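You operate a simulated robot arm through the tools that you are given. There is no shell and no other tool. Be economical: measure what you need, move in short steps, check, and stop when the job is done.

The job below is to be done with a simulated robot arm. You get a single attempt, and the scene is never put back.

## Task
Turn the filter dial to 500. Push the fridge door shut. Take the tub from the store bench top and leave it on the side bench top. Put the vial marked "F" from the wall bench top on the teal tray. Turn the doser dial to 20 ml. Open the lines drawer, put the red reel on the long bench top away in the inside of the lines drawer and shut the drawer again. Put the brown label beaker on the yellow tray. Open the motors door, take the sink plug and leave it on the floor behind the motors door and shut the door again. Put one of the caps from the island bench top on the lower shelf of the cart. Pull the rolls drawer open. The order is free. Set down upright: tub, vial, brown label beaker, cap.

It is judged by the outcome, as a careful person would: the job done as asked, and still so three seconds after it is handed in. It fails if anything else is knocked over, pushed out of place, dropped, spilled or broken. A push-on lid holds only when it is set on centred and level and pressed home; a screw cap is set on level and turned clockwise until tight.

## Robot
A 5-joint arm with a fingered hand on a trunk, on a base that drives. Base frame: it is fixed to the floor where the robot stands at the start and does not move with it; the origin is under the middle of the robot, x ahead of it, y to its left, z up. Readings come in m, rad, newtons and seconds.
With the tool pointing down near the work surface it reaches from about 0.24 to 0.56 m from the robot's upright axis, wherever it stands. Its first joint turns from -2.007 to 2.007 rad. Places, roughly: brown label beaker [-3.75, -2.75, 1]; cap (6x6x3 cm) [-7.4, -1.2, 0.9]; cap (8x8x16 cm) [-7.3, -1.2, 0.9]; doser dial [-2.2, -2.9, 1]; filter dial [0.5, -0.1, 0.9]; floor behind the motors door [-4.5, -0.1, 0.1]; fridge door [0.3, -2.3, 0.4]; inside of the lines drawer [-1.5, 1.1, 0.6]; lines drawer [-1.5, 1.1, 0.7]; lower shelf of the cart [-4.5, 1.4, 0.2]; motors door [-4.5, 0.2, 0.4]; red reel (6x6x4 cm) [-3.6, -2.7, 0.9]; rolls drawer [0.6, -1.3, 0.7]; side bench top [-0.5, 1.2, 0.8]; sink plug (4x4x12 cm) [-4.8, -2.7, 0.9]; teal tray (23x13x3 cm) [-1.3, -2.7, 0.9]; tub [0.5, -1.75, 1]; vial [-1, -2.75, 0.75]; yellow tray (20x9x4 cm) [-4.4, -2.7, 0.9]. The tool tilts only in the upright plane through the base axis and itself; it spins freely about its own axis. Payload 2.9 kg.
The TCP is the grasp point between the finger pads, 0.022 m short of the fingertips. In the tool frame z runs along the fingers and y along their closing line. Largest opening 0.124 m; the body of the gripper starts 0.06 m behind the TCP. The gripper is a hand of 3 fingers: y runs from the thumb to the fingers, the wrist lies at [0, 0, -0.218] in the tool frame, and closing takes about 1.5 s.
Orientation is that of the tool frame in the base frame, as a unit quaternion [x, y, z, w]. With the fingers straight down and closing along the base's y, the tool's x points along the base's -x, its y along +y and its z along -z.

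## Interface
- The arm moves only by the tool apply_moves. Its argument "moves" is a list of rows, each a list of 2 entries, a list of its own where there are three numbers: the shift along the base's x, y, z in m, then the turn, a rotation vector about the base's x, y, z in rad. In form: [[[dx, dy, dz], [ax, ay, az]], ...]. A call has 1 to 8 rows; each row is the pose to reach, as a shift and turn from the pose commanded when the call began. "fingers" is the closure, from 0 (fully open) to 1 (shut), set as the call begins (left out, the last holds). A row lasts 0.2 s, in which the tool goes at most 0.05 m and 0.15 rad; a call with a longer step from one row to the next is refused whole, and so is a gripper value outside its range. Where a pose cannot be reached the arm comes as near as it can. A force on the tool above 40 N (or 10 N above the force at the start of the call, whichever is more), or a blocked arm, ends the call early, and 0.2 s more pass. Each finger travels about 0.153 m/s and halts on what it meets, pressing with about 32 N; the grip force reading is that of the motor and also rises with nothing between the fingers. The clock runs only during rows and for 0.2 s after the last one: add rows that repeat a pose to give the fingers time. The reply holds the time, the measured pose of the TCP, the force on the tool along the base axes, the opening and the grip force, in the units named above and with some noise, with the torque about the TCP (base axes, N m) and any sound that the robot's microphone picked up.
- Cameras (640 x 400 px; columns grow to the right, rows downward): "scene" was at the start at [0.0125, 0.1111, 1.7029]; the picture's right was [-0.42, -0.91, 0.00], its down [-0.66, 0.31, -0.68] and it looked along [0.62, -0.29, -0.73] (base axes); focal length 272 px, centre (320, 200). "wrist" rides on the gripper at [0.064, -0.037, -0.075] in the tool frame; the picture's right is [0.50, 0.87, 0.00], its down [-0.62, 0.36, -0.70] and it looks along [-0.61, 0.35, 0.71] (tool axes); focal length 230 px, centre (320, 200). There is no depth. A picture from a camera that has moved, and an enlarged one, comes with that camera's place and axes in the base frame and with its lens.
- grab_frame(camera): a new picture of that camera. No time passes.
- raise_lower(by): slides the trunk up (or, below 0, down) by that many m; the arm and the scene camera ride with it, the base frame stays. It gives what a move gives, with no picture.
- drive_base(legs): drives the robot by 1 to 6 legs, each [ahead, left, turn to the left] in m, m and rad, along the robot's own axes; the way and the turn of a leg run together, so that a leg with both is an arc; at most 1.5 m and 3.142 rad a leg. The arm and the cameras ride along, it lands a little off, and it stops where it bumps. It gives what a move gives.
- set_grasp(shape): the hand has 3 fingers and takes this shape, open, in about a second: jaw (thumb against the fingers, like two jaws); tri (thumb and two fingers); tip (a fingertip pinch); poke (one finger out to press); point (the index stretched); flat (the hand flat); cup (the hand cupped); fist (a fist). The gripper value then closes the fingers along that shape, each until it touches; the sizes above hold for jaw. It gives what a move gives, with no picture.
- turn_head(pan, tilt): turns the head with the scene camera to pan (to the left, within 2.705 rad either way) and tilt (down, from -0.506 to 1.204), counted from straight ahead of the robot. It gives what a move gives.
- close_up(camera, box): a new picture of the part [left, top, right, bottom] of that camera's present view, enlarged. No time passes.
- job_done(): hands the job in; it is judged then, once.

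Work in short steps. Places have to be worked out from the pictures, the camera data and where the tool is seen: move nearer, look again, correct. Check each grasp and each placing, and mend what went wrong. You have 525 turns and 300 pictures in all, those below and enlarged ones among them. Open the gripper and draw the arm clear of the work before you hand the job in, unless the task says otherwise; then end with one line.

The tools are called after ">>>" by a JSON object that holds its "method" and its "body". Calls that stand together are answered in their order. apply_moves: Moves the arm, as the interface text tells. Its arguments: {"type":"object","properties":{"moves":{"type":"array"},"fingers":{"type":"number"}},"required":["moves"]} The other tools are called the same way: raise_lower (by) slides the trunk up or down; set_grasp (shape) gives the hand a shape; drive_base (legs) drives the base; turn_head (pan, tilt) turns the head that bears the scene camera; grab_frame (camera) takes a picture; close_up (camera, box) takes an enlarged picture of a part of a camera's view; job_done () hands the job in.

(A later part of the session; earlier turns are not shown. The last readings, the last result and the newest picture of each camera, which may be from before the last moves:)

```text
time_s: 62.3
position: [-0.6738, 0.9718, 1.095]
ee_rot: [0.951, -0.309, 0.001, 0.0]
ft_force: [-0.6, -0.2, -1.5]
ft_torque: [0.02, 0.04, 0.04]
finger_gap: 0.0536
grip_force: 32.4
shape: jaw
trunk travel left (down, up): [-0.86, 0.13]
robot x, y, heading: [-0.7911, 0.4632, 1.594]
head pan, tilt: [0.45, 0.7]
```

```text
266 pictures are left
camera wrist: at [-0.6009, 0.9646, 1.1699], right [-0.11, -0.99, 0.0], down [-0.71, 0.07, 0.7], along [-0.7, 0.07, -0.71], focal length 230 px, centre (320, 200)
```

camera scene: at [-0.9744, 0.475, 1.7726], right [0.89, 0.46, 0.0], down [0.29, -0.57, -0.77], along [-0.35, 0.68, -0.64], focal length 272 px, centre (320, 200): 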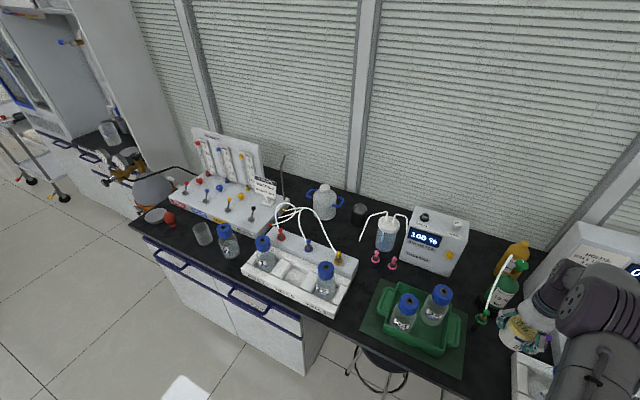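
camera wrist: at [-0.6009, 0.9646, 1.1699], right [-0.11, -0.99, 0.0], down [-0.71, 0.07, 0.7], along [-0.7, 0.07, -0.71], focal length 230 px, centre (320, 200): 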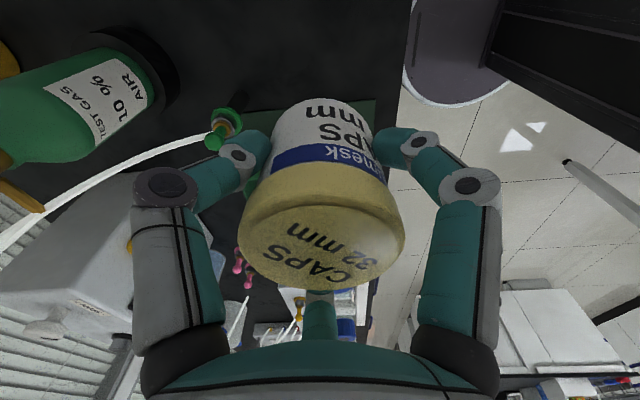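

The nearest obstacle is a green valve at about (-0.71, 1.08), clear of the hand. I'll lower to z≈0.92.

>>> {"method": "apply_moves", "body": {"moves": [[[0.003, -0.01, -0.045], [0, 0, 0]], [[0.006, -0.015, -0.09], [0, 0, 0]], [[0.006, -0.015, -0.135], [0, 0, 0]], [[0.006, -0.015, -0.17], [0, 0, 0]], [[0.006, -0.015, -0.17], [0, 0, 0]]]}}

>>> {"method": "grab_frame", "body": {"camera": "wrist"}}

```text
time_s: 63.5
position: [-0.67, 0.957, 0.9231]
ee_rot: [0.951, -0.31, 0.0, -0.001]
ft_force: [-0.6, -0.5, -0.4]
ft_torque: [0.02, 0.03, 0.01]
finger_gap: 0.0536
grip_force: 32.6
shape: jaw
trunk travel left (down, up): [-0.86, 0.13]
robot x, y, heading: [-0.7891, 0.4632, 1.598]
head pan, tilt: [0.45, 0.7]
```

```text
265 pictures are left
camera wrist: at [-0.597, 0.9496, 0.9975], right [-0.11, -0.99, 0.0], down [-0.71, 0.07, 0.7], along [-0.7, 0.07, -0.71], focal length 230 px, centre (320, 200)
```

wrist: 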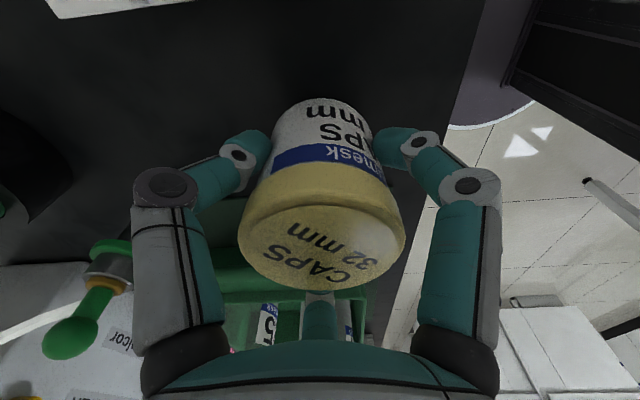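

Clear below. I'll lower in small steps until contact.

>>> {"method": "apply_moves", "body": {"moves": [[[0, 0, -0.008], [0, 0, 0]], [[0, 0, -0.014], [0, 0, 0]], [[0, 0, -0.019], [0, 0, 0]], [[0, 0, -0.023], [0, 0, 0]], [[0, 0, -0.023], [0, 0, 0]]]}}

```text
time_s: 64.7
position: [-0.6684, 0.9579, 0.9]
ee_rot: [0.951, -0.309, 0.0, 0.0]
ft_force: [-0.3, 0.0, -0.8]
ft_torque: [-0.03, 0.01, 0.0]
finger_gap: 0.0536
grip_force: 32.0
shape: jaw
trunk travel left (down, up): [-0.86, 0.13]
robot x, y, heading: [-0.7907, 0.4646, 1.597]
head pan, tilt: [0.45, 0.7]
```

No contact yet at 0.900, so I'll continue in 2–3 mm steps.

>>> {"method": "apply_moves", "body": {"moves": [[[0, 0, -0.003], [0, 0, 0]], [[0, 0, -0.006], [0, 0, 0]], [[0, 0, -0.009], [0, 0, 0]], [[0, 0, -0.012], [0, 0, 0]]]}}

```text
time_s: 65.6
position: [-0.6685, 0.958, 0.8968]
ee_rot: [0.951, -0.309, 0.0, -0.006]
ft_force: [-3.4, -7.4, 29.4]
ft_torque: [-0.14, 0.12, 0.02]
finger_gap: 0.0546
grip_force: 32.0
shape: jaw
trunk travel left (down, up): [-0.86, 0.13]
robot x, y, heading: [-0.7963, 0.4635, 1.592]
head pan, tilt: [0.45, 0.7]
stopped in row 4: the force on the tool passed its limit at 42 N (the readings are from after the stop); the commanded pose is now the measured one
```

Contact. I'll ease up 1 mm, open partly and check.

>>> {"method": "apply_moves", "body": {"moves": [[[0, 0, 0.001], [0, 0, 0]], [[0, 0, 0.001], [0, 0, 0]], [[0, 0, 0.001], [0, 0, 0]]], "fingers": 0.35}}

>>> {"method": "grab_frame", "body": {"camera": "wrist"}}

```text
time_s: 66.4
position: [-0.6682, 0.9594, 0.8945]
ee_rot: [0.951, -0.309, 0.0, -0.004]
ft_force: [-0.4, -0.4, 0.1]
ft_torque: [0.04, 0.0, 0.03]
finger_gap: 0.0801
grip_force: 0.0
shape: jaw
trunk travel left (down, up): [-0.86, 0.13]
robot x, y, heading: [-0.7942, 0.4597, 1.595]
head pan, tilt: [0.45, 0.7]
```

```text
264 pictures are left
camera wrist: at [-0.5953, 0.9517, 0.97], right [-0.1, -0.99, -0.01], down [-0.71, 0.07, 0.7], along [-0.7, 0.08, -0.71], focal length 230 px, centre (320, 200)
```

wrist: 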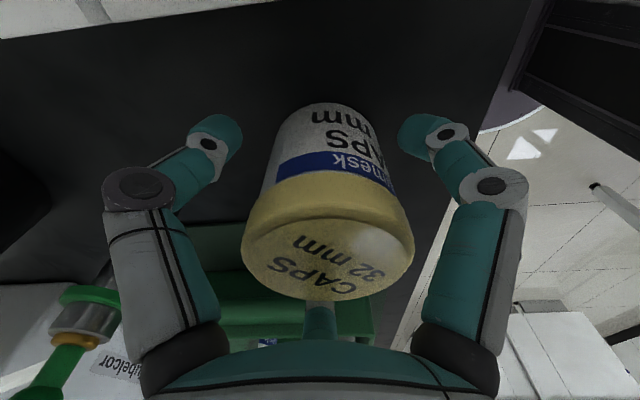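

Standing upright and released. I'll rise straight up.

>>> {"method": "apply_moves", "body": {"moves": [[[0, 0, 0.03], [0, 0, 0]], [[0, 0, 0.07], [0, 0, 0]], [[0, 0, 0.12], [0, 0, 0]], [[0, 0, 0.17], [0, 0, 0]], [[0, 0, 0.21], [0, 0, 0]]]}}

>>> {"method": "grab_frame", "body": {"camera": "wrist"}}

```text
time_s: 67.6
position: [-0.6648, 0.96, 1.1051]
ee_rot: [0.951, -0.309, 0.0, -0.003]
ft_force: [-0.6, -0.9, -0.4]
ft_torque: [-0.02, 0.0, 0.0]
finger_gap: 0.0803
grip_force: 0.1
shape: jaw
trunk travel left (down, up): [-0.86, 0.13]
robot x, y, heading: [-0.7933, 0.4651, 1.593]
head pan, tilt: [0.45, 0.7]
```

```text
263 pictures are left
camera wrist: at [-0.592, 0.951, 1.18], right [-0.1, -0.99, -0.01], down [-0.71, 0.07, 0.7], along [-0.7, 0.08, -0.71], focal length 230 px, centre (320, 200)
```

wrist: 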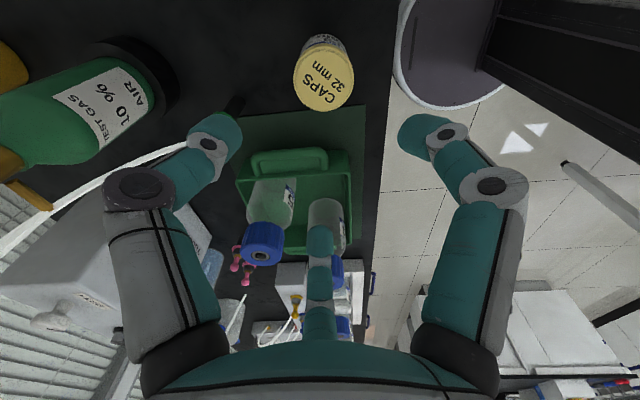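

The tub stands on the bench, well clear of the mat. Next I'll back off, square up the wrist and go to the lines drawer, opening it before I fetch the reel.

>>> {"method": "drive_base", "body": {"legs": [[-0.2, 0, -0.02], [0, 0.65, 0]]}}

>>> {"method": "apply_moves", "body": {"moves": [[[0, 0, 0], [0, 0, -0.14]], [[0, 0, 0], [0, 0, -0.28]], [[0, 0, 0], [0, 0, -0.42]], [[0, 0, 0], [0, 0, -0.56]], [[0, 0, 0], [0, 0, -0.7]], [[0, 0, 0], [0, 0, -0.84]], [[0, 0, 0], [0, 0, -0.94]]]}}

>>> {"method": "turn_head", "body": {"pan": 0.2, "tilt": 0.9}}

>>> {"method": "grab_frame", "body": {"camera": "scene"}}

>>> {"method": "grab_frame", "body": {"camera": "wrist"}}

```text
time_s: 72.3
position: [-1.2794, 0.7465, 1.102]
ee_rot: [0.949, -0.314, 0.0, -0.003]
ft_force: [0.4, -0.1, 0.7]
ft_torque: [0.02, 0.0, 0.0]
finger_gap: 0.0803
grip_force: 0.0
shape: jaw
trunk travel left (down, up): [-0.86, 0.13]
robot x, y, heading: [-1.4149, 0.2482, 1.578]
head pan, tilt: [0.45, 0.7]
```

```text
time_s: 73.9
position: [-1.2797, 0.7452, 1.1042]
ee_rot: [-0.703, 0.711, 0.001, 0.002]
ft_force: [0.6, 1.3, 0.0]
ft_torque: [-0.02, 0.01, 0.0]
finger_gap: 0.0802
grip_force: 0.0
shape: jaw
trunk travel left (down, up): [-0.86, 0.13]
robot x, y, heading: [-1.4116, 0.2507, 1.585]
head pan, tilt: [0.45, 0.7]
```

```text
time_s: 74.7
position: [-1.2805, 0.7446, 1.1045]
ee_rot: [-0.705, 0.709, 0.002, 0.001]
ft_force: [0.5, -0.3, -0.2]
ft_torque: [0.03, -0.03, 0.01]
finger_gap: 0.0804
grip_force: 0.0
shape: jaw
trunk travel left (down, up): [-0.86, 0.13]
robot x, y, heading: [-1.415, 0.2504, 1.583]
head pan, tilt: [0.201, 0.901]
```

```text
262 pictures are left
camera scene: at [-1.573, 0.2629, 1.7565], right [0.98, 0.21, 0.0], down [0.17, -0.77, -0.62], along [-0.13, 0.61, -0.78], focal length 272 px, centre (320, 200)
```

scene: 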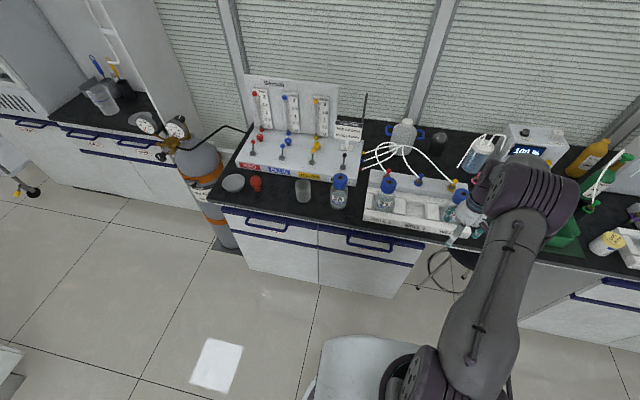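

```text
261 pictures are left
camera wrist: at [-1.2442, 0.6816, 1.1794], right [-0.87, -0.49, 0.0], down [-0.35, 0.62, 0.7], along [-0.34, 0.61, -0.71], focal length 230 px, centre (320, 200)
```

wrist: 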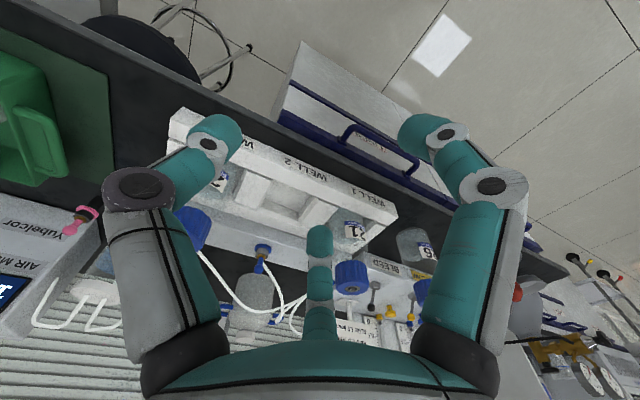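

Two drawers are here, so I'll enlarge their labels.

>>> {"method": "close_up", "body": {"camera": "scene", "box": [205, 190, 445, 300]}}

>>> {"method": "close_up", "body": {"camera": "wrist", "box": [280, 80, 440, 180]}}

```text
2.67 times, centred on (325, 245) of scene
camera zoom: at [-1.573, 0.2629, 1.7565], right [0.98, 0.21, 0.0], down [0.17, -0.77, -0.62], along [-0.13, 0.61, -0.78], focal length 725 px, centre (307, 80)
```

zoom: 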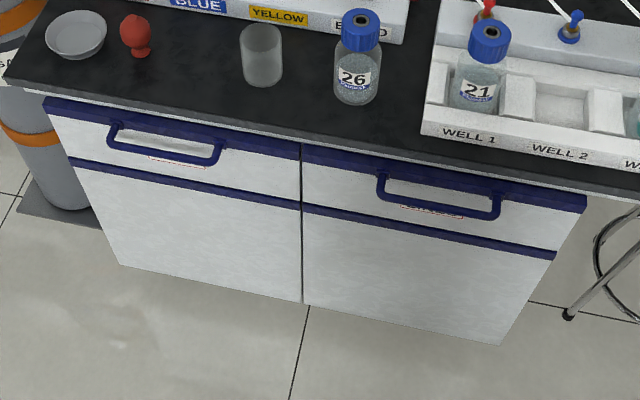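

```text
4.00 times, centred on (360, 130) of wrist
camera zoom: at [-1.2442, 0.6816, 1.1794], right [-0.87, -0.49, 0.0], down [-0.35, 0.62, 0.7], along [-0.34, 0.61, -0.71], focal length 920 px, centre (160, 480)
```

zoom: 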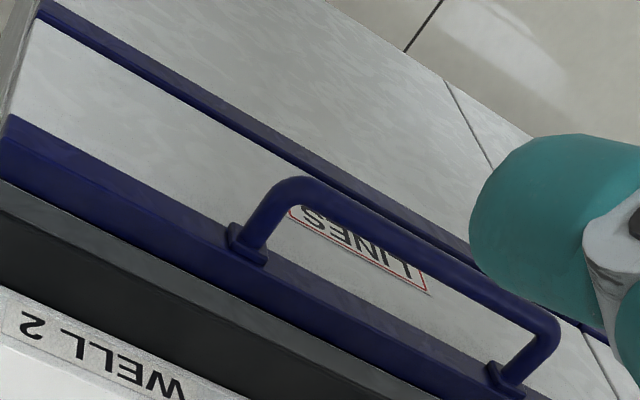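

LINES is the right-hand drawer. Its handle bar is at about (-1.487, 0.86, 0.72) and runs along x. I'll grip it with the tool horizontal and the fingers above and below, so first I'll align the base and pull the arm in straight ahead.

>>> {"method": "drive_base", "body": {"legs": [[-0.05, 0.07, 0]]}}

>>> {"method": "apply_moves", "body": {"moves": [[[-0.045, -0.015, 0], [0, 0, 0]], [[-0.09, -0.03, 0], [0, 0, 0]], [[-0.13, -0.05, 0], [0, 0, 0]], [[-0.13, -0.07, 0], [0, 0, 0]], [[-0.13, -0.09, 0], [0, 0, 0]]]}}

```text
time_s: 75.8
position: [-1.3471, 0.6937, 1.1036]
ee_rot: [-0.704, 0.71, 0.001, 0.001]
ft_force: [-0.5, 0.1, 0.9]
ft_torque: [0.03, 0.0, 0.0]
finger_gap: 0.08
grip_force: 0.0
shape: jaw
trunk travel left (down, up): [-0.86, 0.13]
robot x, y, heading: [-1.4793, 0.1982, 1.586]
head pan, tilt: [0.201, 0.901]
```

```text
time_s: 77.0
position: [-1.4761, 0.606, 1.1041]
ee_rot: [-0.704, 0.71, 0.002, 0.002]
ft_force: [0.9, 0.0, -0.1]
ft_torque: [0.03, 0.0, 0.03]
finger_gap: 0.0802
grip_force: 0.1
shape: jaw
trunk travel left (down, up): [-0.86, 0.13]
robot x, y, heading: [-1.4757, 0.2, 1.587]
head pan, tilt: [0.201, 0.901]
```

Straight ahead now. I'll tilt the tool toward horizontal while easing forward.

>>> {"method": "apply_moves", "body": {"moves": [[[0, 0.01, 0], [0.14, 0, 0]], [[0, 0.02, 0], [0.28, 0, 0]], [[0, 0.03, 0], [0.42, 0, 0]], [[0, 0.04, 0], [0.56, 0, 0]], [[0, 0.05, 0], [0.7, 0, 0]], [[0, 0.06, 0], [0.84, 0, 0]], [[0, 0.07, 0], [0.98, 0, 0]], [[0, 0.08, 0], [1.12, 0, 0]]]}}

>>> {"method": "apply_moves", "body": {"moves": [[[0, 0.01, 0], [0.14, 0, 0]], [[0, 0.01, 0], [0.28, 0, 0]], [[0, 0.01, 0], [0.42, 0, 0]], [[0, 0.01, 0], [0.44, 0, 0]]]}}

```text
time_s: 78.8
position: [-1.4783, 0.685, 1.1043]
ee_rot: [-0.595, 0.602, 0.377, 0.378]
ft_force: [-0.1, -0.1, -0.2]
ft_torque: [0.0, 0.04, -0.01]
finger_gap: 0.0802
grip_force: 0.0
shape: jaw
trunk travel left (down, up): [-0.86, 0.13]
robot x, y, heading: [-1.4834, 0.2003, 1.587]
head pan, tilt: [0.201, 0.901]
```

```text
time_s: 79.8
position: [-1.4793, 0.7037, 1.1035]
ee_rot: [-0.499, 0.505, 0.5, 0.496]
ft_force: [-0.9, 0.9, 0.4]
ft_torque: [-0.02, 0.01, -0.01]
finger_gap: 0.0804
grip_force: 0.0
shape: jaw
out of reach, approached as far as the arm can: row 3, 4
trunk travel left (down, up): [-0.86, 0.13]
robot x, y, heading: [-1.4817, 0.1994, 1.587]
head pan, tilt: [0.201, 0.901]
```

Horizontal. Now I'll spin 90° about the tool axis (+y).

>>> {"method": "apply_moves", "body": {"moves": [[[0, 0, 0], [0, 0.14, 0]], [[0, 0, 0], [0, 0.28, 0]], [[0, 0, 0], [0, 0.42, 0]], [[0, 0, 0], [0, 0.56, 0]], [[0, 0, 0], [0, 0.7, 0]], [[0, 0, 0], [0, 0.84, 0]], [[0, 0, 0], [0, 0.98, 0]], [[0, 0, 0], [0, 1.12, 0]]]}}

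>>> {"method": "apply_moves", "body": {"moves": [[[0, 0, 0], [0, 0.14, 0]], [[0, 0, 0], [0, 0.28, 0]], [[0, 0, 0], [0, 0.42, 0]], [[0, 0, 0], [0, 0.45, 0]]]}}

```text
time_s: 81.6
position: [-1.4817, 0.7051, 1.1049]
ee_rot: [-0.155, 0.692, 0.688, 0.154]
ft_force: [0.7, 0.2, -0.8]
ft_torque: [0.01, -0.02, 0.0]
finger_gap: 0.0803
grip_force: 0.1
shape: jaw
trunk travel left (down, up): [-0.86, 0.13]
robot x, y, heading: [-1.4816, 0.2017, 1.586]
head pan, tilt: [0.201, 0.901]
```

```text
time_s: 82.6
position: [-1.4802, 0.7058, 1.105]
ee_rot: [0.003, 0.708, 0.706, -0.005]
ft_force: [0.1, -0.5, 0.1]
ft_torque: [0.0, -0.01, 0.01]
finger_gap: 0.0801
grip_force: 0.1
shape: jaw
trunk travel left (down, up): [-0.86, 0.13]
robot x, y, heading: [-1.4809, 0.2004, 1.589]
head pan, tilt: [0.201, 0.901]
```

The tool is horizontal with the fingers above and the thumb below. I'll lower the trunk to handle height and look.

>>> {"method": "raise_lower", "body": {"by": -0.36}}

>>> {"method": "grab_frame", "body": {"camera": "wrist"}}

>>> {"method": "grab_frame", "body": {"camera": "scene"}}

```text
time_s: 86.1
position: [-1.4812, 0.7058, 0.7449]
ee_rot: [0.002, 0.708, 0.706, -0.003]
ft_force: [0.2, 0.1, 0.1]
ft_torque: [0.01, 0.0, 0.0]
finger_gap: 0.0802
grip_force: 0.0
shape: jaw
trunk travel left (down, up): [-0.5, 0.49]
robot x, y, heading: [-1.4784, 0.2006, 1.584]
head pan, tilt: [0.201, 0.901]
```

```text
258 pictures are left
camera wrist: at [-1.5465, 0.6306, 0.7083], right [-0.49, 0.0, 0.87], down [0.62, -0.7, 0.35], along [0.61, 0.71, 0.34], focal length 230 px, centre (320, 200)
```

wrist: 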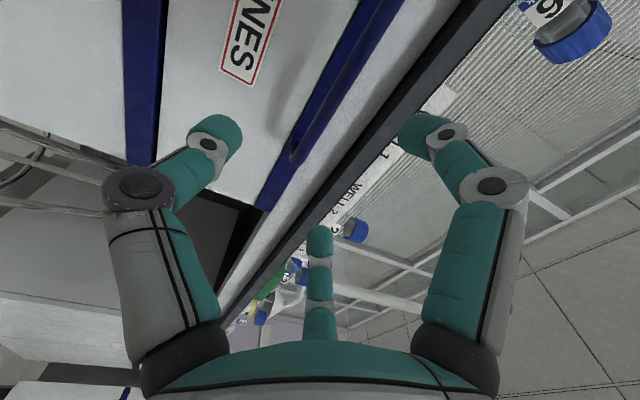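

```text
257 pictures are left
camera scene: at [-1.64, 0.2105, 1.3965], right [0.98, 0.21, 0.0], down [0.17, -0.77, -0.62], along [-0.13, 0.61, -0.78], focal length 272 px, centre (320, 200)
```

scene: 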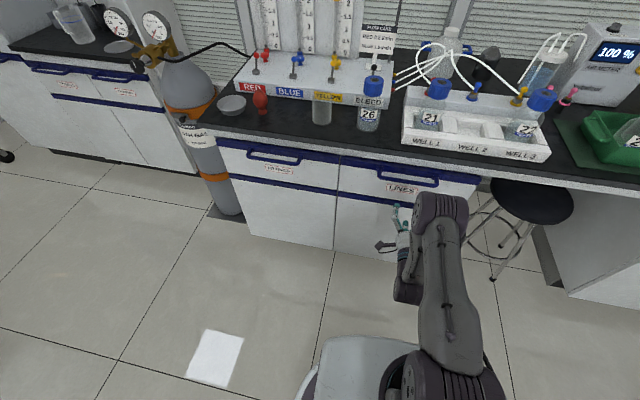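

I'll enlarge the handle in the wrist view to fix its height and depth.

>>> {"method": "close_up", "body": {"camera": "wrist", "box": [200, 0, 440, 180]}}

>>> {"method": "close_up", "body": {"camera": "scene", "box": [330, 140, 490, 240]}}

```text
2.22 times, centred on (320, 90) of wrist
camera zoom: at [-1.5465, 0.6306, 0.7083], right [-0.49, 0.0, 0.87], down [0.62, -0.7, 0.35], along [0.61, 0.71, 0.34], focal length 511 px, centre (320, 444)
```

zoom: 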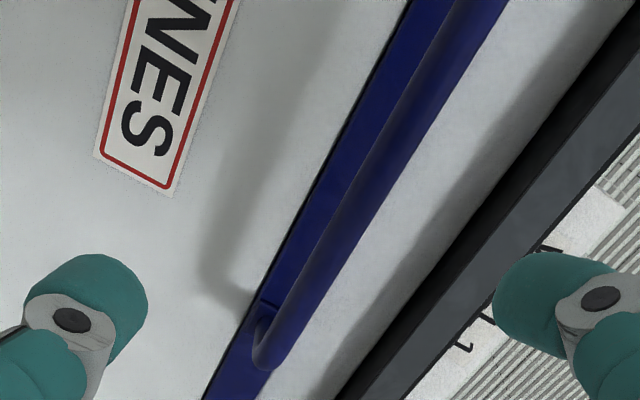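

```text
4.00 times, centred on (410, 190) of scene
camera zoom: at [-1.64, 0.2105, 1.3965], right [0.98, 0.21, 0.0], down [0.17, -0.77, -0.62], along [-0.13, 0.61, -0.78], focal length 1087 px, centre (-40, 240)
```

zoom: 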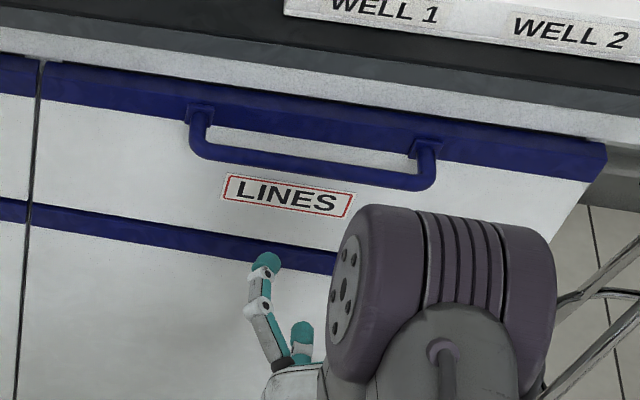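

The handle bar runs from x -1.577 to -1.401 at y≈0.845, z≈0.758. I'll raise 13 mm and drive ahead 0.11.

>>> {"method": "apply_moves", "body": {"moves": [[[0, 0, 0.007], [0, 0, 0]], [[0, 0, 0.013], [0, 0, 0]], [[0, 0, 0.013], [0, 0, 0]]]}}

>>> {"method": "drive_base", "body": {"legs": [[0.1, 0, 0]]}}

>>> {"method": "close_up", "body": {"camera": "wrist", "box": [160, 0, 480, 200]}}

>>> {"method": "close_up", "body": {"camera": "scene", "box": [300, 150, 500, 275]}}

```text
time_s: 86.9
position: [-1.4816, 0.706, 0.7572]
ee_rot: [0.002, 0.707, 0.707, -0.002]
ft_force: [-0.6, -0.6, 0.5]
ft_torque: [0.02, 0.02, -0.01]
finger_gap: 0.0805
grip_force: 0.1
shape: jaw
trunk travel left (down, up): [-0.5, 0.49]
robot x, y, heading: [-1.4831, 0.1995, 1.584]
head pan, tilt: [0.201, 0.901]
```

```text
time_s: 88.0
position: [-1.4834, 0.8085, 0.7569]
ee_rot: [0.003, 0.708, 0.706, -0.003]
ft_force: [0.2, -0.3, 0.1]
ft_torque: [-0.01, -0.01, 0.04]
finger_gap: 0.0804
grip_force: 0.0
shape: jaw
trunk travel left (down, up): [-0.5, 0.49]
robot x, y, heading: [-1.4791, 0.3019, 1.589]
head pan, tilt: [0.201, 0.901]
```

```text
2.00 times, centred on (320, 100) of wrist
camera zoom: at [-1.5486, 0.733, 0.721], right [-0.49, 0.0, 0.87], down [0.62, -0.7, 0.35], along [0.61, 0.72, 0.34], focal length 460 px, centre (320, 400)
```

zoom: 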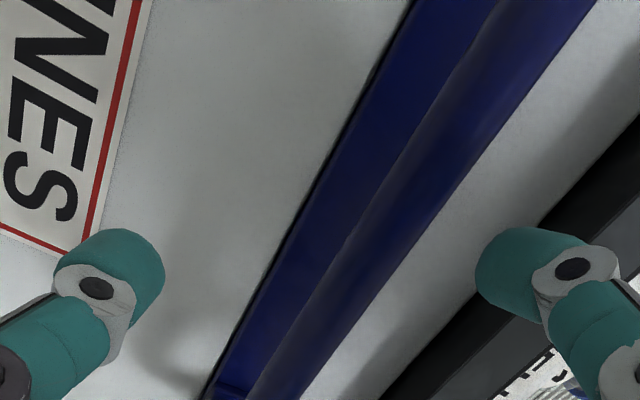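

```text
3.20 times, centred on (400, 212) of scene
camera zoom: at [-1.6416, 0.3129, 1.3964], right [0.98, 0.22, 0.0], down [0.17, -0.77, -0.62], along [-0.13, 0.61, -0.78], focal length 870 px, centre (64, 160)
```

zoom: 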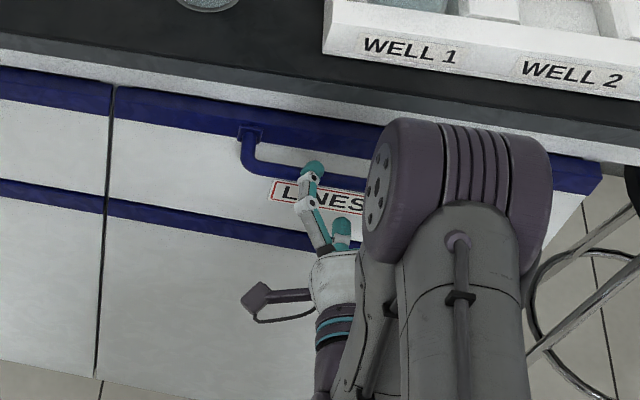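

The bar lies between the fingers. I'll reach forward 3.5 cm and close.

>>> {"method": "apply_moves", "body": {"moves": [[[0, 0.02, 0], [0, 0, 0]], [[0, 0.036, 0], [0, 0, 0]], [[0, 0.036, 0], [0, 0, 0]]]}}

>>> {"method": "apply_moves", "body": {"moves": [[[0, 0, 0], [0, 0, 0]], [[0, 0, 0], [0, 0, 0]], [[0, 0, 0], [0, 0, 0]], [[0, 0, 0], [0, 0, 0]]], "fingers": 0.95}}

>>> {"method": "close_up", "body": {"camera": "wrist", "box": [160, 0, 480, 200]}}

```text
time_s: 88.8
position: [-1.4825, 0.8433, 0.756]
ee_rot: [0.002, 0.707, 0.707, -0.002]
ft_force: [1.1, 0.3, 1.1]
ft_torque: [-0.03, -0.01, -0.02]
finger_gap: 0.0808
grip_force: 0.1
shape: jaw
trunk travel left (down, up): [-0.5, 0.49]
robot x, y, heading: [-1.4819, 0.3015, 1.586]
head pan, tilt: [0.201, 0.901]
```

```text
time_s: 89.8
position: [-1.484, 0.8423, 0.7561]
ee_rot: [0.001, 0.708, 0.706, -0.003]
ft_force: [0.6, 0.1, 0.4]
ft_torque: [-0.03, 0.0, 0.03]
finger_gap: 0.0065
grip_force: 0.1
shape: jaw
trunk travel left (down, up): [-0.5, 0.49]
robot x, y, heading: [-1.4854, 0.296, 1.583]
head pan, tilt: [0.201, 0.901]
```

```text
2.00 times, centred on (320, 100) of wrist
camera zoom: at [-1.5483, 0.7677, 0.7201], right [-0.49, 0.0, 0.87], down [0.62, -0.7, 0.35], along [0.61, 0.71, 0.34], focal length 460 px, centre (320, 400)
```

zoom: 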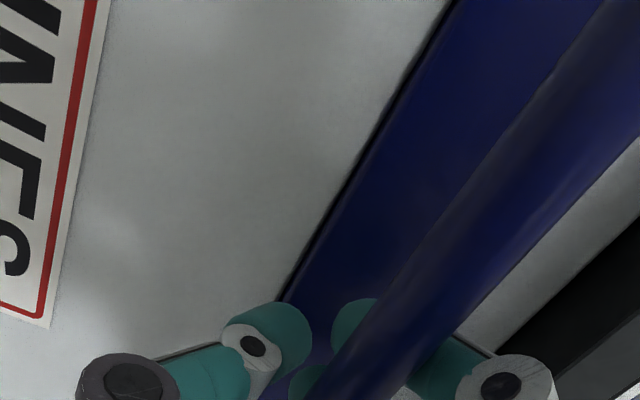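

The fingers met past the bar, so it seems hooked in the curl of the fingers. I'll pull back 3 cm and see if the drawer follows.

>>> {"method": "apply_moves", "body": {"moves": [[[0, -0.015, 0], [0, 0, 0]], [[0, -0.03, 0], [0, 0, 0]], [[0, -0.045, 0], [0, 0, 0]], [[0, -0.06, 0], [0, 0, 0]]]}}

>>> {"method": "close_up", "body": {"camera": "wrist", "box": [160, 0, 480, 200]}}

>>> {"method": "grab_frame", "body": {"camera": "scene"}}

```text
time_s: 90.8
position: [-1.4831, 0.8065, 0.7588]
ee_rot: [0.002, 0.708, 0.707, -0.003]
ft_force: [0.7, 0.3, 0.3]
ft_torque: [-0.02, 0.03, 0.0]
finger_gap: 0.0063
grip_force: 0.1
shape: jaw
out of reach, approached as far as the arm can: row 3, 4
trunk travel left (down, up): [-0.5, 0.49]
robot x, y, heading: [-1.4808, 0.3024, 1.584]
head pan, tilt: [0.201, 0.901]
```

```text
2.00 times, centred on (320, 100) of wrist
camera zoom: at [-1.5484, 0.7306, 0.7226], right [-0.49, 0.0, 0.87], down [0.62, -0.7, 0.35], along [0.61, 0.71, 0.34], focal length 460 px, centre (320, 400)
```

zoom: 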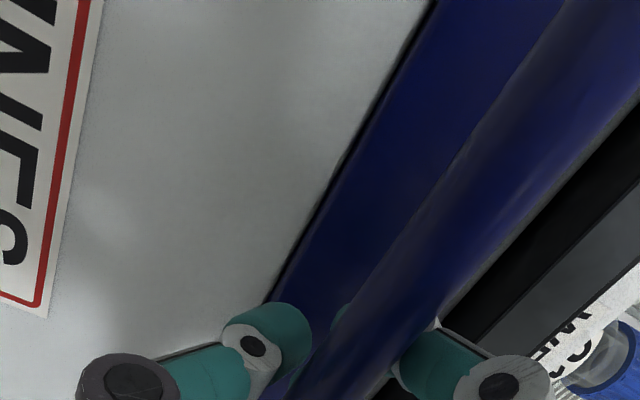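

```text
250 pictures are left
camera scene: at [-1.6416, 0.3115, 1.3964], right [0.98, 0.22, 0.0], down [0.17, -0.77, -0.62], along [-0.13, 0.61, -0.78], focal length 272 px, centre (320, 200)
```

scene: 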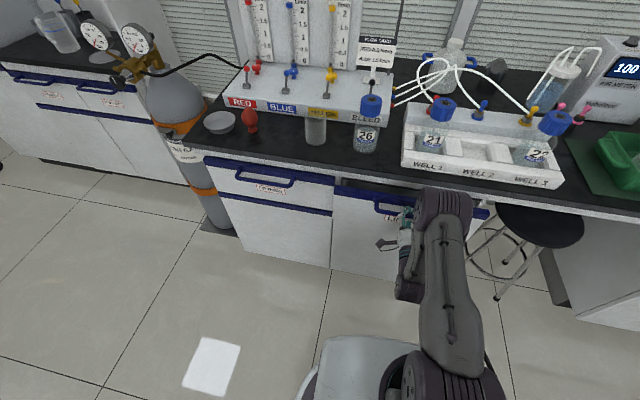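

The drawer is coming out. I'll pull it further by backing the base.

>>> {"method": "drive_base", "body": {"legs": [[-0.22, 0, 0]]}}

>>> {"method": "grab_frame", "body": {"camera": "scene"}}

```text
time_s: 92.5
position: [-1.479, 0.5838, 0.7592]
ee_rot: [0.003, 0.708, 0.706, -0.002]
ft_force: [-0.2, -0.8, 0.2]
ft_torque: [0.02, 0.0, 0.0]
finger_gap: 0.0063
grip_force: 0.1
shape: jaw
trunk travel left (down, up): [-0.5, 0.49]
robot x, y, heading: [-1.4747, 0.0797, 1.587]
head pan, tilt: [0.201, 0.901]
```

```text
249 pictures are left
camera scene: at [-1.6381, 0.0891, 1.3965], right [0.98, 0.21, 0.0], down [0.17, -0.77, -0.62], along [-0.13, 0.61, -0.78], focal length 272 px, centre (320, 200)
```

scene: 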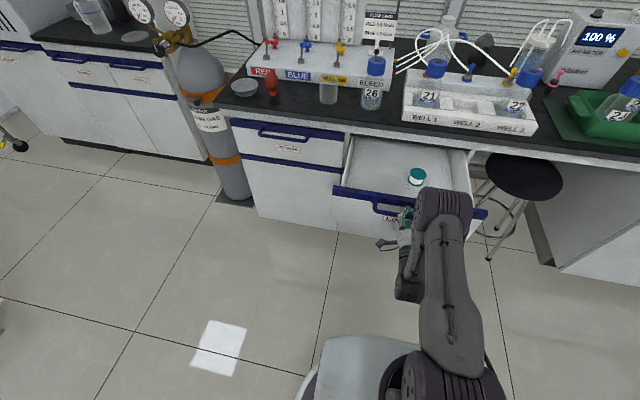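

The drawer is open about 26 cm, with a teal reel inside. I'll open the fingers and back away.

>>> {"method": "apply_moves", "body": {"moves": [[[0, 0, 0], [0, 0, 0]], [[0, 0, 0], [0, 0, 0]], [[0, 0, 0], [0, 0, 0]], [[0, 0, 0], [0, 0, 0]]], "fingers": 0.35}}

>>> {"method": "drive_base", "body": {"legs": [[-0.15, 0, 0]]}}

>>> {"method": "grab_frame", "body": {"camera": "scene"}}

```text
time_s: 93.5
position: [-1.4779, 0.5842, 0.759]
ee_rot: [0.003, 0.708, 0.706, -0.003]
ft_force: [0.7, -0.3, -1.1]
ft_torque: [-0.03, -0.02, 0.03]
finger_gap: 0.08
grip_force: 0.0
shape: jaw
trunk travel left (down, up): [-0.5, 0.49]
robot x, y, heading: [-1.4776, 0.0762, 1.586]
head pan, tilt: [0.201, 0.901]
```

```text
time_s: 94.9
position: [-1.4791, 0.434, 0.7595]
ee_rot: [0.0, 0.709, 0.705, -0.004]
ft_force: [0.1, -0.1, 0.1]
ft_torque: [-0.02, 0.0, 0.0]
finger_gap: 0.0801
grip_force: 0.1
shape: jaw
trunk travel left (down, up): [-0.5, 0.49]
robot x, y, heading: [-1.473, -0.0708, 1.59]
head pan, tilt: [0.201, 0.901]
```

```text
248 pictures are left
camera scene: at [-1.6356, -0.0626, 1.3965], right [0.98, 0.22, 0.0], down [0.17, -0.76, -0.62], along [-0.14, 0.61, -0.78], focal length 272 px, centre (320, 200)
```

scene: 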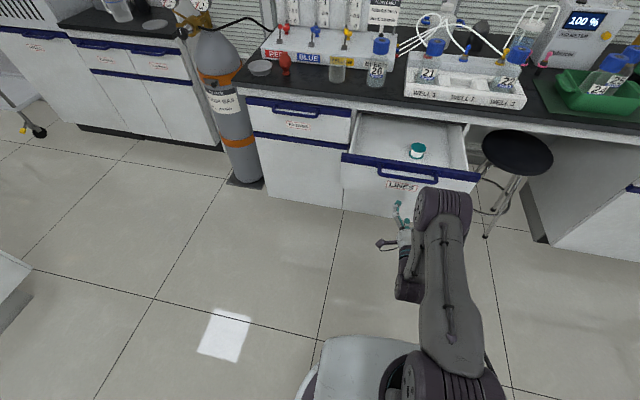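

Next I'll raise the trunk and return the wrist to pointing down.

>>> {"method": "raise_lower", "body": {"by": 0.3}}

>>> {"method": "apply_moves", "body": {"moves": [[[0, 0, 0], [0, -0.14, 0]], [[0, 0, 0], [0, -0.28, 0]], [[0, 0, 0], [0, -0.42, 0]], [[0, 0, 0], [0, -0.56, 0]], [[0, 0, 0], [0, -0.7, 0]], [[0, 0, 0], [0, -0.84, 0]], [[0, 0, 0], [0, -0.98, 0]], [[0, 0, 0], [0, -1.12, 0]]]}}

>>> {"method": "apply_moves", "body": {"moves": [[[0, 0, 0], [0, -0.14, 0]], [[0, 0, 0], [0, -0.28, 0]], [[0, 0, 0], [0, -0.42, 0]], [[0, 0, 0], [0, -0.45, 0]]]}}

>>> {"method": "apply_moves", "body": {"moves": [[[0, -0.01, 0], [-0.14, 0, 0]], [[0, -0.02, 0], [-0.28, 0, 0]], [[0, -0.03, 0], [-0.42, 0, 0]], [[0, -0.04, 0], [-0.56, 0, 0]], [[0, -0.05, 0], [-0.7, 0, 0]], [[0, -0.06, 0], [-0.84, 0, 0]], [[0, -0.07, 0], [-0.98, 0, 0]], [[0, -0.08, 0], [-1.12, 0, 0]]]}}

>>> {"method": "apply_moves", "body": {"moves": [[[0, -0.01, 0], [-0.14, 0, 0]], [[0, -0.02, 0], [-0.28, 0, 0]], [[0, -0.03, 0], [-0.42, 0, 0]], [[0, -0.03, 0], [-0.45, 0, 0]]]}}

```text
time_s: 97.9
position: [-1.4795, 0.4339, 1.0588]
ee_rot: [0.002, 0.709, 0.706, -0.005]
ft_force: [1.5, -0.7, 0.3]
ft_torque: [0.02, 0.0, 0.0]
finger_gap: 0.0802
grip_force: 0.1
shape: jaw
trunk travel left (down, up): [-0.8, 0.19]
robot x, y, heading: [-1.4774, -0.0735, 1.592]
head pan, tilt: [0.201, 0.901]
```

```text
time_s: 99.7
position: [-1.4787, 0.4332, 1.0589]
ee_rot: [-0.377, 0.601, 0.599, 0.371]
ft_force: [1.7, 0.0, 0.9]
ft_torque: [0.01, -0.02, 0.0]
finger_gap: 0.08
grip_force: 0.0
shape: jaw
trunk travel left (down, up): [-0.8, 0.19]
robot x, y, heading: [-1.4766, -0.0722, 1.589]
head pan, tilt: [0.201, 0.901]
```

```text
time_s: 100.7
position: [-1.4774, 0.4315, 1.0604]
ee_rot: [-0.5, 0.503, 0.501, 0.496]
ft_force: [0.4, -1.1, -0.3]
ft_torque: [0.02, 0.0, 0.0]
finger_gap: 0.0804
grip_force: 0.0
shape: jaw
trunk travel left (down, up): [-0.8, 0.19]
robot x, y, heading: [-1.4734, -0.0724, 1.592]
head pan, tilt: [0.201, 0.901]
```

```text
time_s: 102.5
position: [-1.4794, 0.3527, 1.0575]
ee_rot: [-0.687, 0.692, 0.158, 0.154]
ft_force: [0.0, -0.4, -0.3]
ft_torque: [0.02, -0.03, 0.01]
finger_gap: 0.0803
grip_force: 0.0
shape: jaw
trunk travel left (down, up): [-0.8, 0.19]
robot x, y, heading: [-1.474, -0.0734, 1.591]
head pan, tilt: [0.201, 0.901]
```

```text
time_s: 103.5
position: [-1.4794, 0.3219, 1.0591]
ee_rot: [-0.705, 0.709, -0.002, -0.002]
ft_force: [-0.5, -0.4, 0.7]
ft_torque: [0.0, -0.06, 0.02]
finger_gap: 0.0799
grip_force: 0.0
shape: jaw
trunk travel left (down, up): [-0.8, 0.19]
robot x, y, heading: [-1.4741, -0.0717, 1.595]
head pan, tilt: [0.201, 0.901]
```

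The arm is tucked with the tool down. I'll drive between the table and the island to the wall bench.

>>> {"method": "raise_lower", "body": {"by": 0.1}}

>>> {"method": "drive_base", "body": {"legs": [[0.2, 0.63, 0], [0, 0, 1.57], [0, 0, 1.55]]}}

>>> {"method": "turn_head", "body": {"pan": 0, "tilt": 0.5}}

>>> {"method": "grab_frame", "body": {"camera": "scene"}}

```text
time_s: 104.8
position: [-1.4792, 0.3222, 1.1591]
ee_rot: [-0.704, 0.71, -0.002, -0.002]
ft_force: [-0.2, -0.4, -0.3]
ft_torque: [-0.01, 0.02, 0.01]
finger_gap: 0.08
grip_force: 0.1
shape: jaw
trunk travel left (down, up): [-0.9, 0.09]
robot x, y, heading: [-1.4736, -0.0734, 1.594]
head pan, tilt: [0.201, 0.901]
```

```text
time_s: 116.0
position: [-2.1264, -0.2761, 1.159]
ee_rot: [0.729, 0.684, 0.002, -0.002]
ft_force: [0.5, 0.0, 0.3]
ft_torque: [0.02, -0.01, -0.04]
finger_gap: 0.0804
grip_force: 0.0
shape: jaw
trunk travel left (down, up): [-0.9, 0.09]
robot x, y, heading: [-2.1067, 0.119, -1.601]
head pan, tilt: [0.201, 0.901]
```

```text
time_s: 116.9
position: [-2.1267, -0.276, 1.1578]
ee_rot: [0.729, 0.684, 0.001, -0.002]
ft_force: [-1.1, -0.2, 0.7]
ft_torque: [-0.03, 0.01, -0.02]
finger_gap: 0.0803
grip_force: 0.0
shape: jaw
trunk travel left (down, up): [-0.9, 0.09]
robot x, y, heading: [-2.1106, 0.1181, -1.609]
head pan, tilt: [0.0, 0.499]
```

```text
247 pictures are left
camera scene: at [-1.9651, 0.0833, 1.8302], right [-1.0, 0.03, 0.0], down [0.02, 0.48, -0.88], along [-0.03, -0.88, -0.48], focal length 272 px, centre (320, 200)
```

scene: 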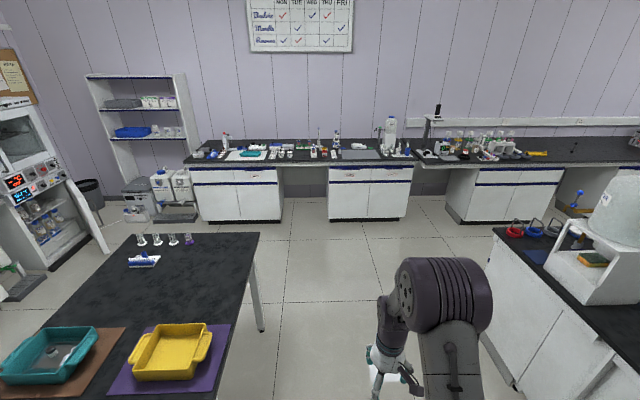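

The corridor is clear. I'll drive to the wall bench in front of the vials.

>>> {"method": "drive_base", "body": {"legs": [[1.5, 0, 0.03], [0.25, 0, 0], [0, 0.95, 0]]}}

>>> {"method": "turn_head", "body": {"pan": 0.0, "tilt": 0.75}}

>>> {"method": "grab_frame", "body": {"camera": "scene"}}

>>> {"method": "grab_frame", "body": {"camera": "wrist"}}

```text
time_s: 130.3
position: [-1.2321, -2.0498, 1.1582]
ee_rot: [0.72, 0.694, 0.002, -0.002]
ft_force: [-0.3, -0.4, 0.7]
ft_torque: [-0.01, -0.02, -0.01]
finger_gap: 0.0807
grip_force: 0.0
shape: jaw
trunk travel left (down, up): [-0.9, 0.09]
robot x, y, heading: [-1.2264, -1.6571, -1.577]
head pan, tilt: [0.0, 0.499]
```

```text
time_s: 131.0
position: [-1.2327, -2.05, 1.1588]
ee_rot: [0.72, 0.694, 0.002, -0.001]
ft_force: [-0.4, -0.2, -0.2]
ft_torque: [0.0, 0.0, 0.01]
finger_gap: 0.0803
grip_force: 0.0
shape: jaw
trunk travel left (down, up): [-0.9, 0.09]
robot x, y, heading: [-1.2271, -1.6572, -1.579]
head pan, tilt: [0.0, 0.75]
```

```text
246 pictures are left
camera scene: at [-1.0805, -1.6789, 1.8084], right [-1.0, 0.01, 0.0], down [0.01, 0.68, -0.73], along [-0.01, -0.73, -0.68], focal length 272 px, centre (320, 200)
```

scene: 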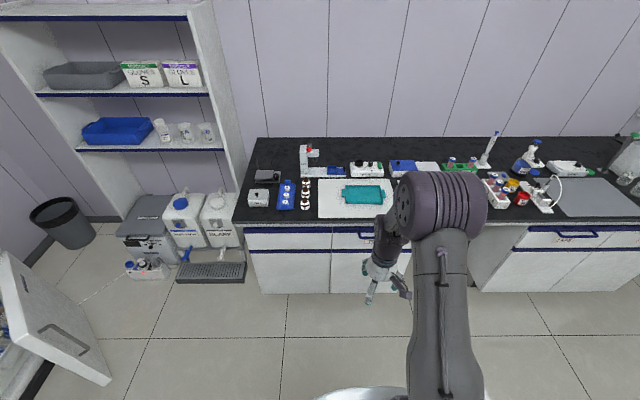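

```text
245 pictures are left
camera wrist: at [-1.2684, -1.9845, 1.234], right [0.88, 0.47, 0.0], down [0.33, -0.63, 0.7], along [0.33, -0.62, -0.72], focal length 230 px, centre (320, 200)
```

wrist: 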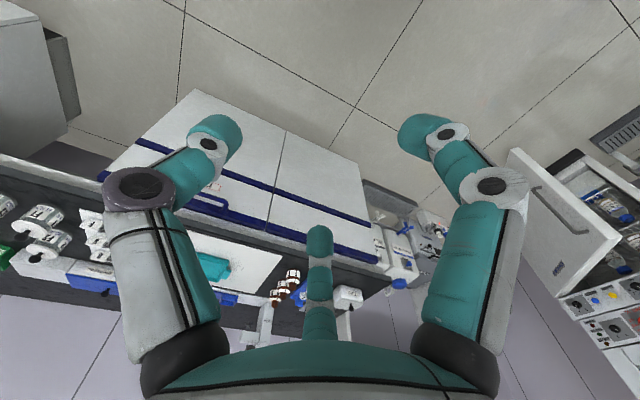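

The teal tray and a few small vials are in view. I'll enlarge them.

>>> {"method": "close_up", "body": {"camera": "scene", "box": [235, 140, 415, 230]}}

```text
3.56 times, centred on (325, 185) of scene
camera zoom: at [-1.0805, -1.6789, 1.8084], right [-1.0, 0.01, 0.0], down [0.01, 0.68, -0.73], along [-0.01, -0.73, -0.68], focal length 966 px, centre (302, 253)
```

zoom: 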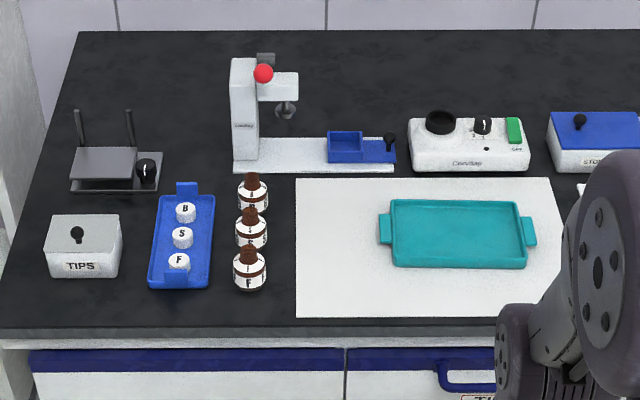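

There are brown bottles and white-capped vials in a blue rack, both with an F marking. I'll move closer to read them.

>>> {"method": "drive_base", "body": {"legs": [[0.42, 0.12, 0]]}}

>>> {"method": "turn_head", "body": {"pan": 0.35, "tilt": 1.0}}

>>> {"method": "grab_frame", "body": {"camera": "scene"}}

>>> {"method": "grab_frame", "body": {"camera": "wrist"}}

```text
time_s: 133.7
position: [-1.1199, -2.4662, 1.1587]
ee_rot: [0.723, 0.691, 0.001, -0.001]
ft_force: [0.5, 0.5, -0.6]
ft_torque: [-0.02, 0.01, -0.01]
finger_gap: 0.0801
grip_force: 0.0
shape: jaw
trunk travel left (down, up): [-0.9, 0.09]
robot x, y, heading: [-1.1082, -2.0741, -1.583]
head pan, tilt: [0.0, 0.75]
```

```text
time_s: 134.5
position: [-1.1202, -2.4692, 1.1589]
ee_rot: [0.723, 0.691, 0.003, -0.002]
ft_force: [-0.5, -0.6, 0.7]
ft_torque: [0.03, -0.01, 0.01]
finger_gap: 0.0805
grip_force: 0.0
shape: jaw
trunk travel left (down, up): [-0.9, 0.09]
robot x, y, heading: [-1.1081, -2.0763, -1.586]
head pan, tilt: [0.351, 1.0]
```

```text
243 pictures are left
camera scene: at [-0.9417, -2.0811, 1.7893], right [-0.94, -0.33, 0.0], down [-0.28, 0.79, -0.54], along [0.18, -0.51, -0.84], focal length 272 px, centre (320, 200)
```

scene: 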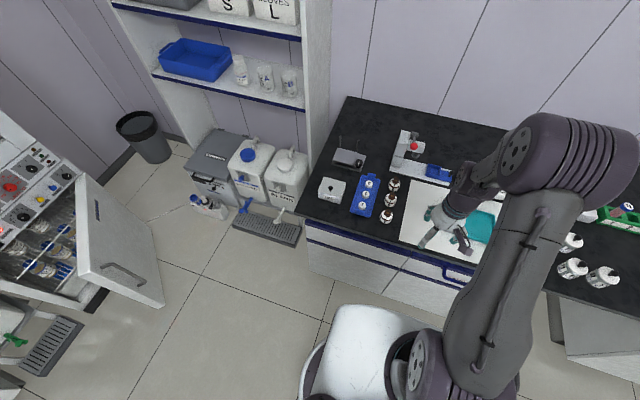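

```text
242 pictures are left
camera wrist: at [-1.1558, -2.4024, 1.234], right [0.89, 0.46, 0.0], down [0.33, -0.64, 0.7], along [0.32, -0.62, -0.72], focal length 230 px, centre (320, 200)
```

wrist: 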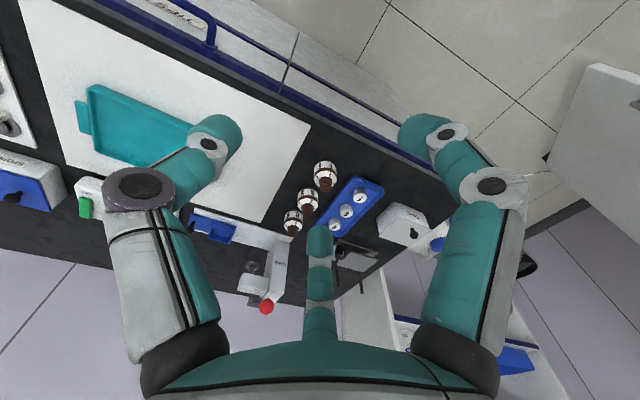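

>>> {"method": "close_up", "body": {"camera": "wrist", "box": [260, 140, 440, 252]}}

>>> {"method": "close_up", "body": {"camera": "scene", "box": [310, 160, 430, 235]}}

```text
3.56 times, centred on (350, 196) of wrist
camera zoom: at [-1.1558, -2.4024, 1.234], right [0.89, 0.46, 0.0], down [0.33, -0.64, 0.7], along [0.32, -0.62, -0.72], focal length 818 px, centre (213, 214)
```

zoom: 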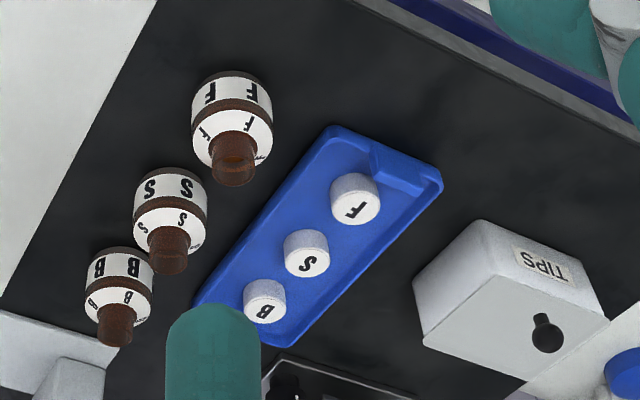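

```text
5.33 times, centred on (370, 198) of scene
camera zoom: at [-0.9417, -2.0811, 1.7893], right [-0.94, -0.33, 0.0], down [-0.28, 0.79, -0.54], along [0.18, -0.51, -0.84], focal length 1450 px, centre (53, 213)
```

zoom: 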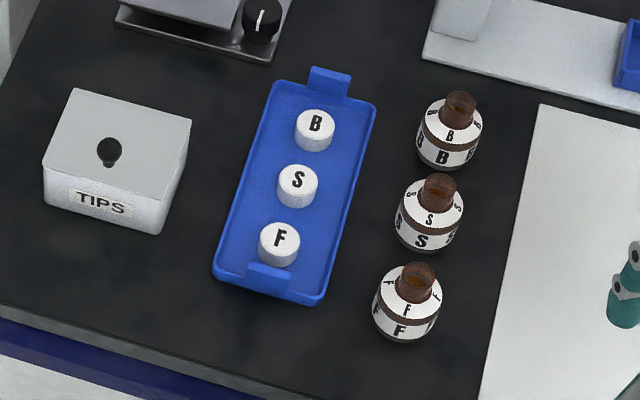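

The brown open bottles are the vials, and the white pieces are their caps. Vial F's mouth is at about (-1.012, -2.657, 0.894). I'll spin the wrist 90° to close front to back, avoiding the blue rack, and drive a bit nearer.

>>> {"method": "apply_moves", "body": {"moves": [[[0, 0, 0], [0, 0, -0.14]], [[0, 0, 0], [0, 0, -0.28]], [[0, 0, 0], [0, 0, -0.42]], [[0, 0, 0], [0, 0, -0.56]], [[0, 0, 0], [0, 0, -0.7]], [[0, 0, 0], [0, 0, -0.84]], [[0, 0, 0], [0, 0, -0.98]], [[0, 0, 0], [0, 0, -1.12]]], "fingers": 0.43}}

>>> {"method": "apply_moves", "body": {"moves": [[[0, 0, 0], [0, 0, -0.14]], [[0, 0, 0], [0, 0, -0.28]], [[0, 0, 0], [0, 0, -0.42]], [[0, 0, 0], [0, 0, -0.42]]]}}

>>> {"method": "drive_base", "body": {"legs": [[0.08, 0.04, 0]]}}

>>> {"method": "grab_frame", "body": {"camera": "wrist"}}

```text
time_s: 136.3
position: [-1.1209, -2.4683, 1.1581]
ee_rot: [0.98, 0.2, -0.001, -0.001]
ft_force: [0.6, 0.0, -0.8]
ft_torque: [0.03, -0.02, -0.02]
finger_gap: 0.0715
grip_force: 0.0
shape: jaw
trunk travel left (down, up): [-0.9, 0.09]
robot x, y, heading: [-1.1128, -2.0745, -1.584]
head pan, tilt: [0.351, 1.0]
```

```text
time_s: 137.3
position: [-1.1222, -2.4682, 1.1587]
ee_rot: [1.0, -0.006, -0.001, 0.0]
ft_force: [0.1, -0.1, -0.9]
ft_torque: [0.03, 0.0, -0.03]
finger_gap: 0.0714
grip_force: 0.1
shape: jaw
trunk travel left (down, up): [-0.9, 0.09]
robot x, y, heading: [-1.1095, -2.072, -1.588]
head pan, tilt: [0.351, 1.0]
```

```text
time_s: 138.4
position: [-1.0835, -2.5484, 1.1591]
ee_rot: [1.0, -0.008, 0.001, 0.0]
ft_force: [-0.3, -0.2, 0.3]
ft_torque: [-0.02, 0.0, -0.03]
finger_gap: 0.0711
grip_force: 0.0
shape: jaw
trunk travel left (down, up): [-0.9, 0.09]
robot x, y, heading: [-1.0706, -2.1523, -1.588]
head pan, tilt: [0.351, 1.0]
```

```text
239 pictures are left
camera wrist: at [-1.0202, -2.5125, 1.2341], right [0.49, -0.87, 0.0], down [-0.62, -0.35, 0.7], along [-0.61, -0.34, -0.71], focal length 230 px, centre (320, 200)
```

wrist: 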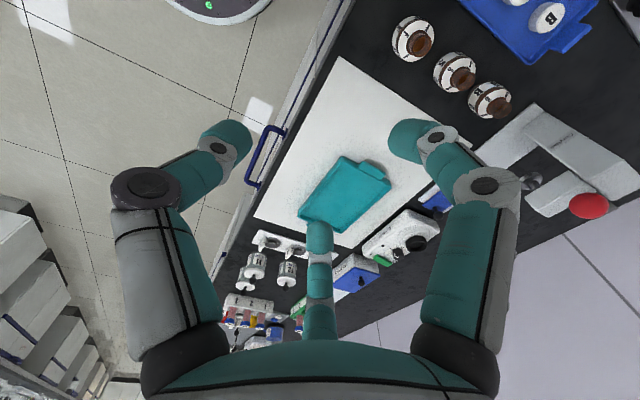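

The fingers now close along y, with the thumb in front. I'll move over vial F and descend partway.

>>> {"method": "apply_moves", "body": {"moves": [[[0.025, -0.036, 0], [0, 0, 0]], [[0.05, -0.072, 0], [0, 0, 0]], [[0.07, -0.106, 0], [0, 0, 0]], [[0.07, -0.106, -0.045], [0, 0, 0]], [[0.07, -0.106, -0.09], [0, 0, 0]], [[0.07, -0.106, -0.135], [0, 0, 0]], [[0.07, -0.106, -0.18], [0, 0, 0]], [[0.07, -0.106, -0.18], [0, 0, 0]]]}}

>>> {"method": "grab_frame", "body": {"camera": "wrist"}}

```text
time_s: 140.2
position: [-1.0155, -2.6593, 0.9795]
ee_rot: [1.0, -0.007, 0.0, 0.0]
ft_force: [0.2, -0.6, -0.4]
ft_torque: [-0.02, 0.02, 0.01]
finger_gap: 0.0709
grip_force: 0.0
shape: jaw
trunk travel left (down, up): [-0.9, 0.09]
robot x, y, heading: [-1.0728, -2.1508, -1.586]
head pan, tilt: [0.351, 1.0]
```

```text
238 pictures are left
camera wrist: at [-0.9525, -2.6224, 1.0556], right [0.49, -0.87, 0.0], down [-0.62, -0.35, 0.7], along [-0.61, -0.34, -0.71], focal length 230 px, centre (320, 200)
```

wrist: 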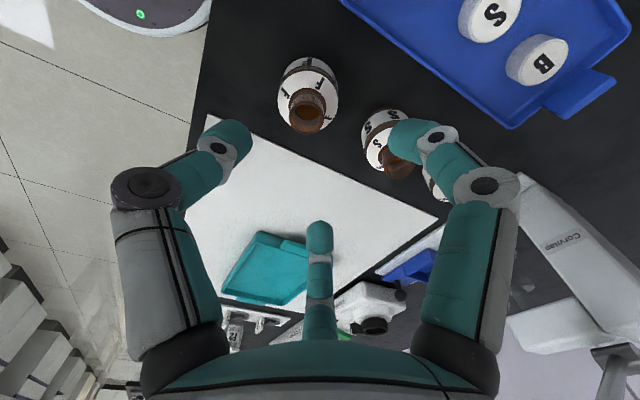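

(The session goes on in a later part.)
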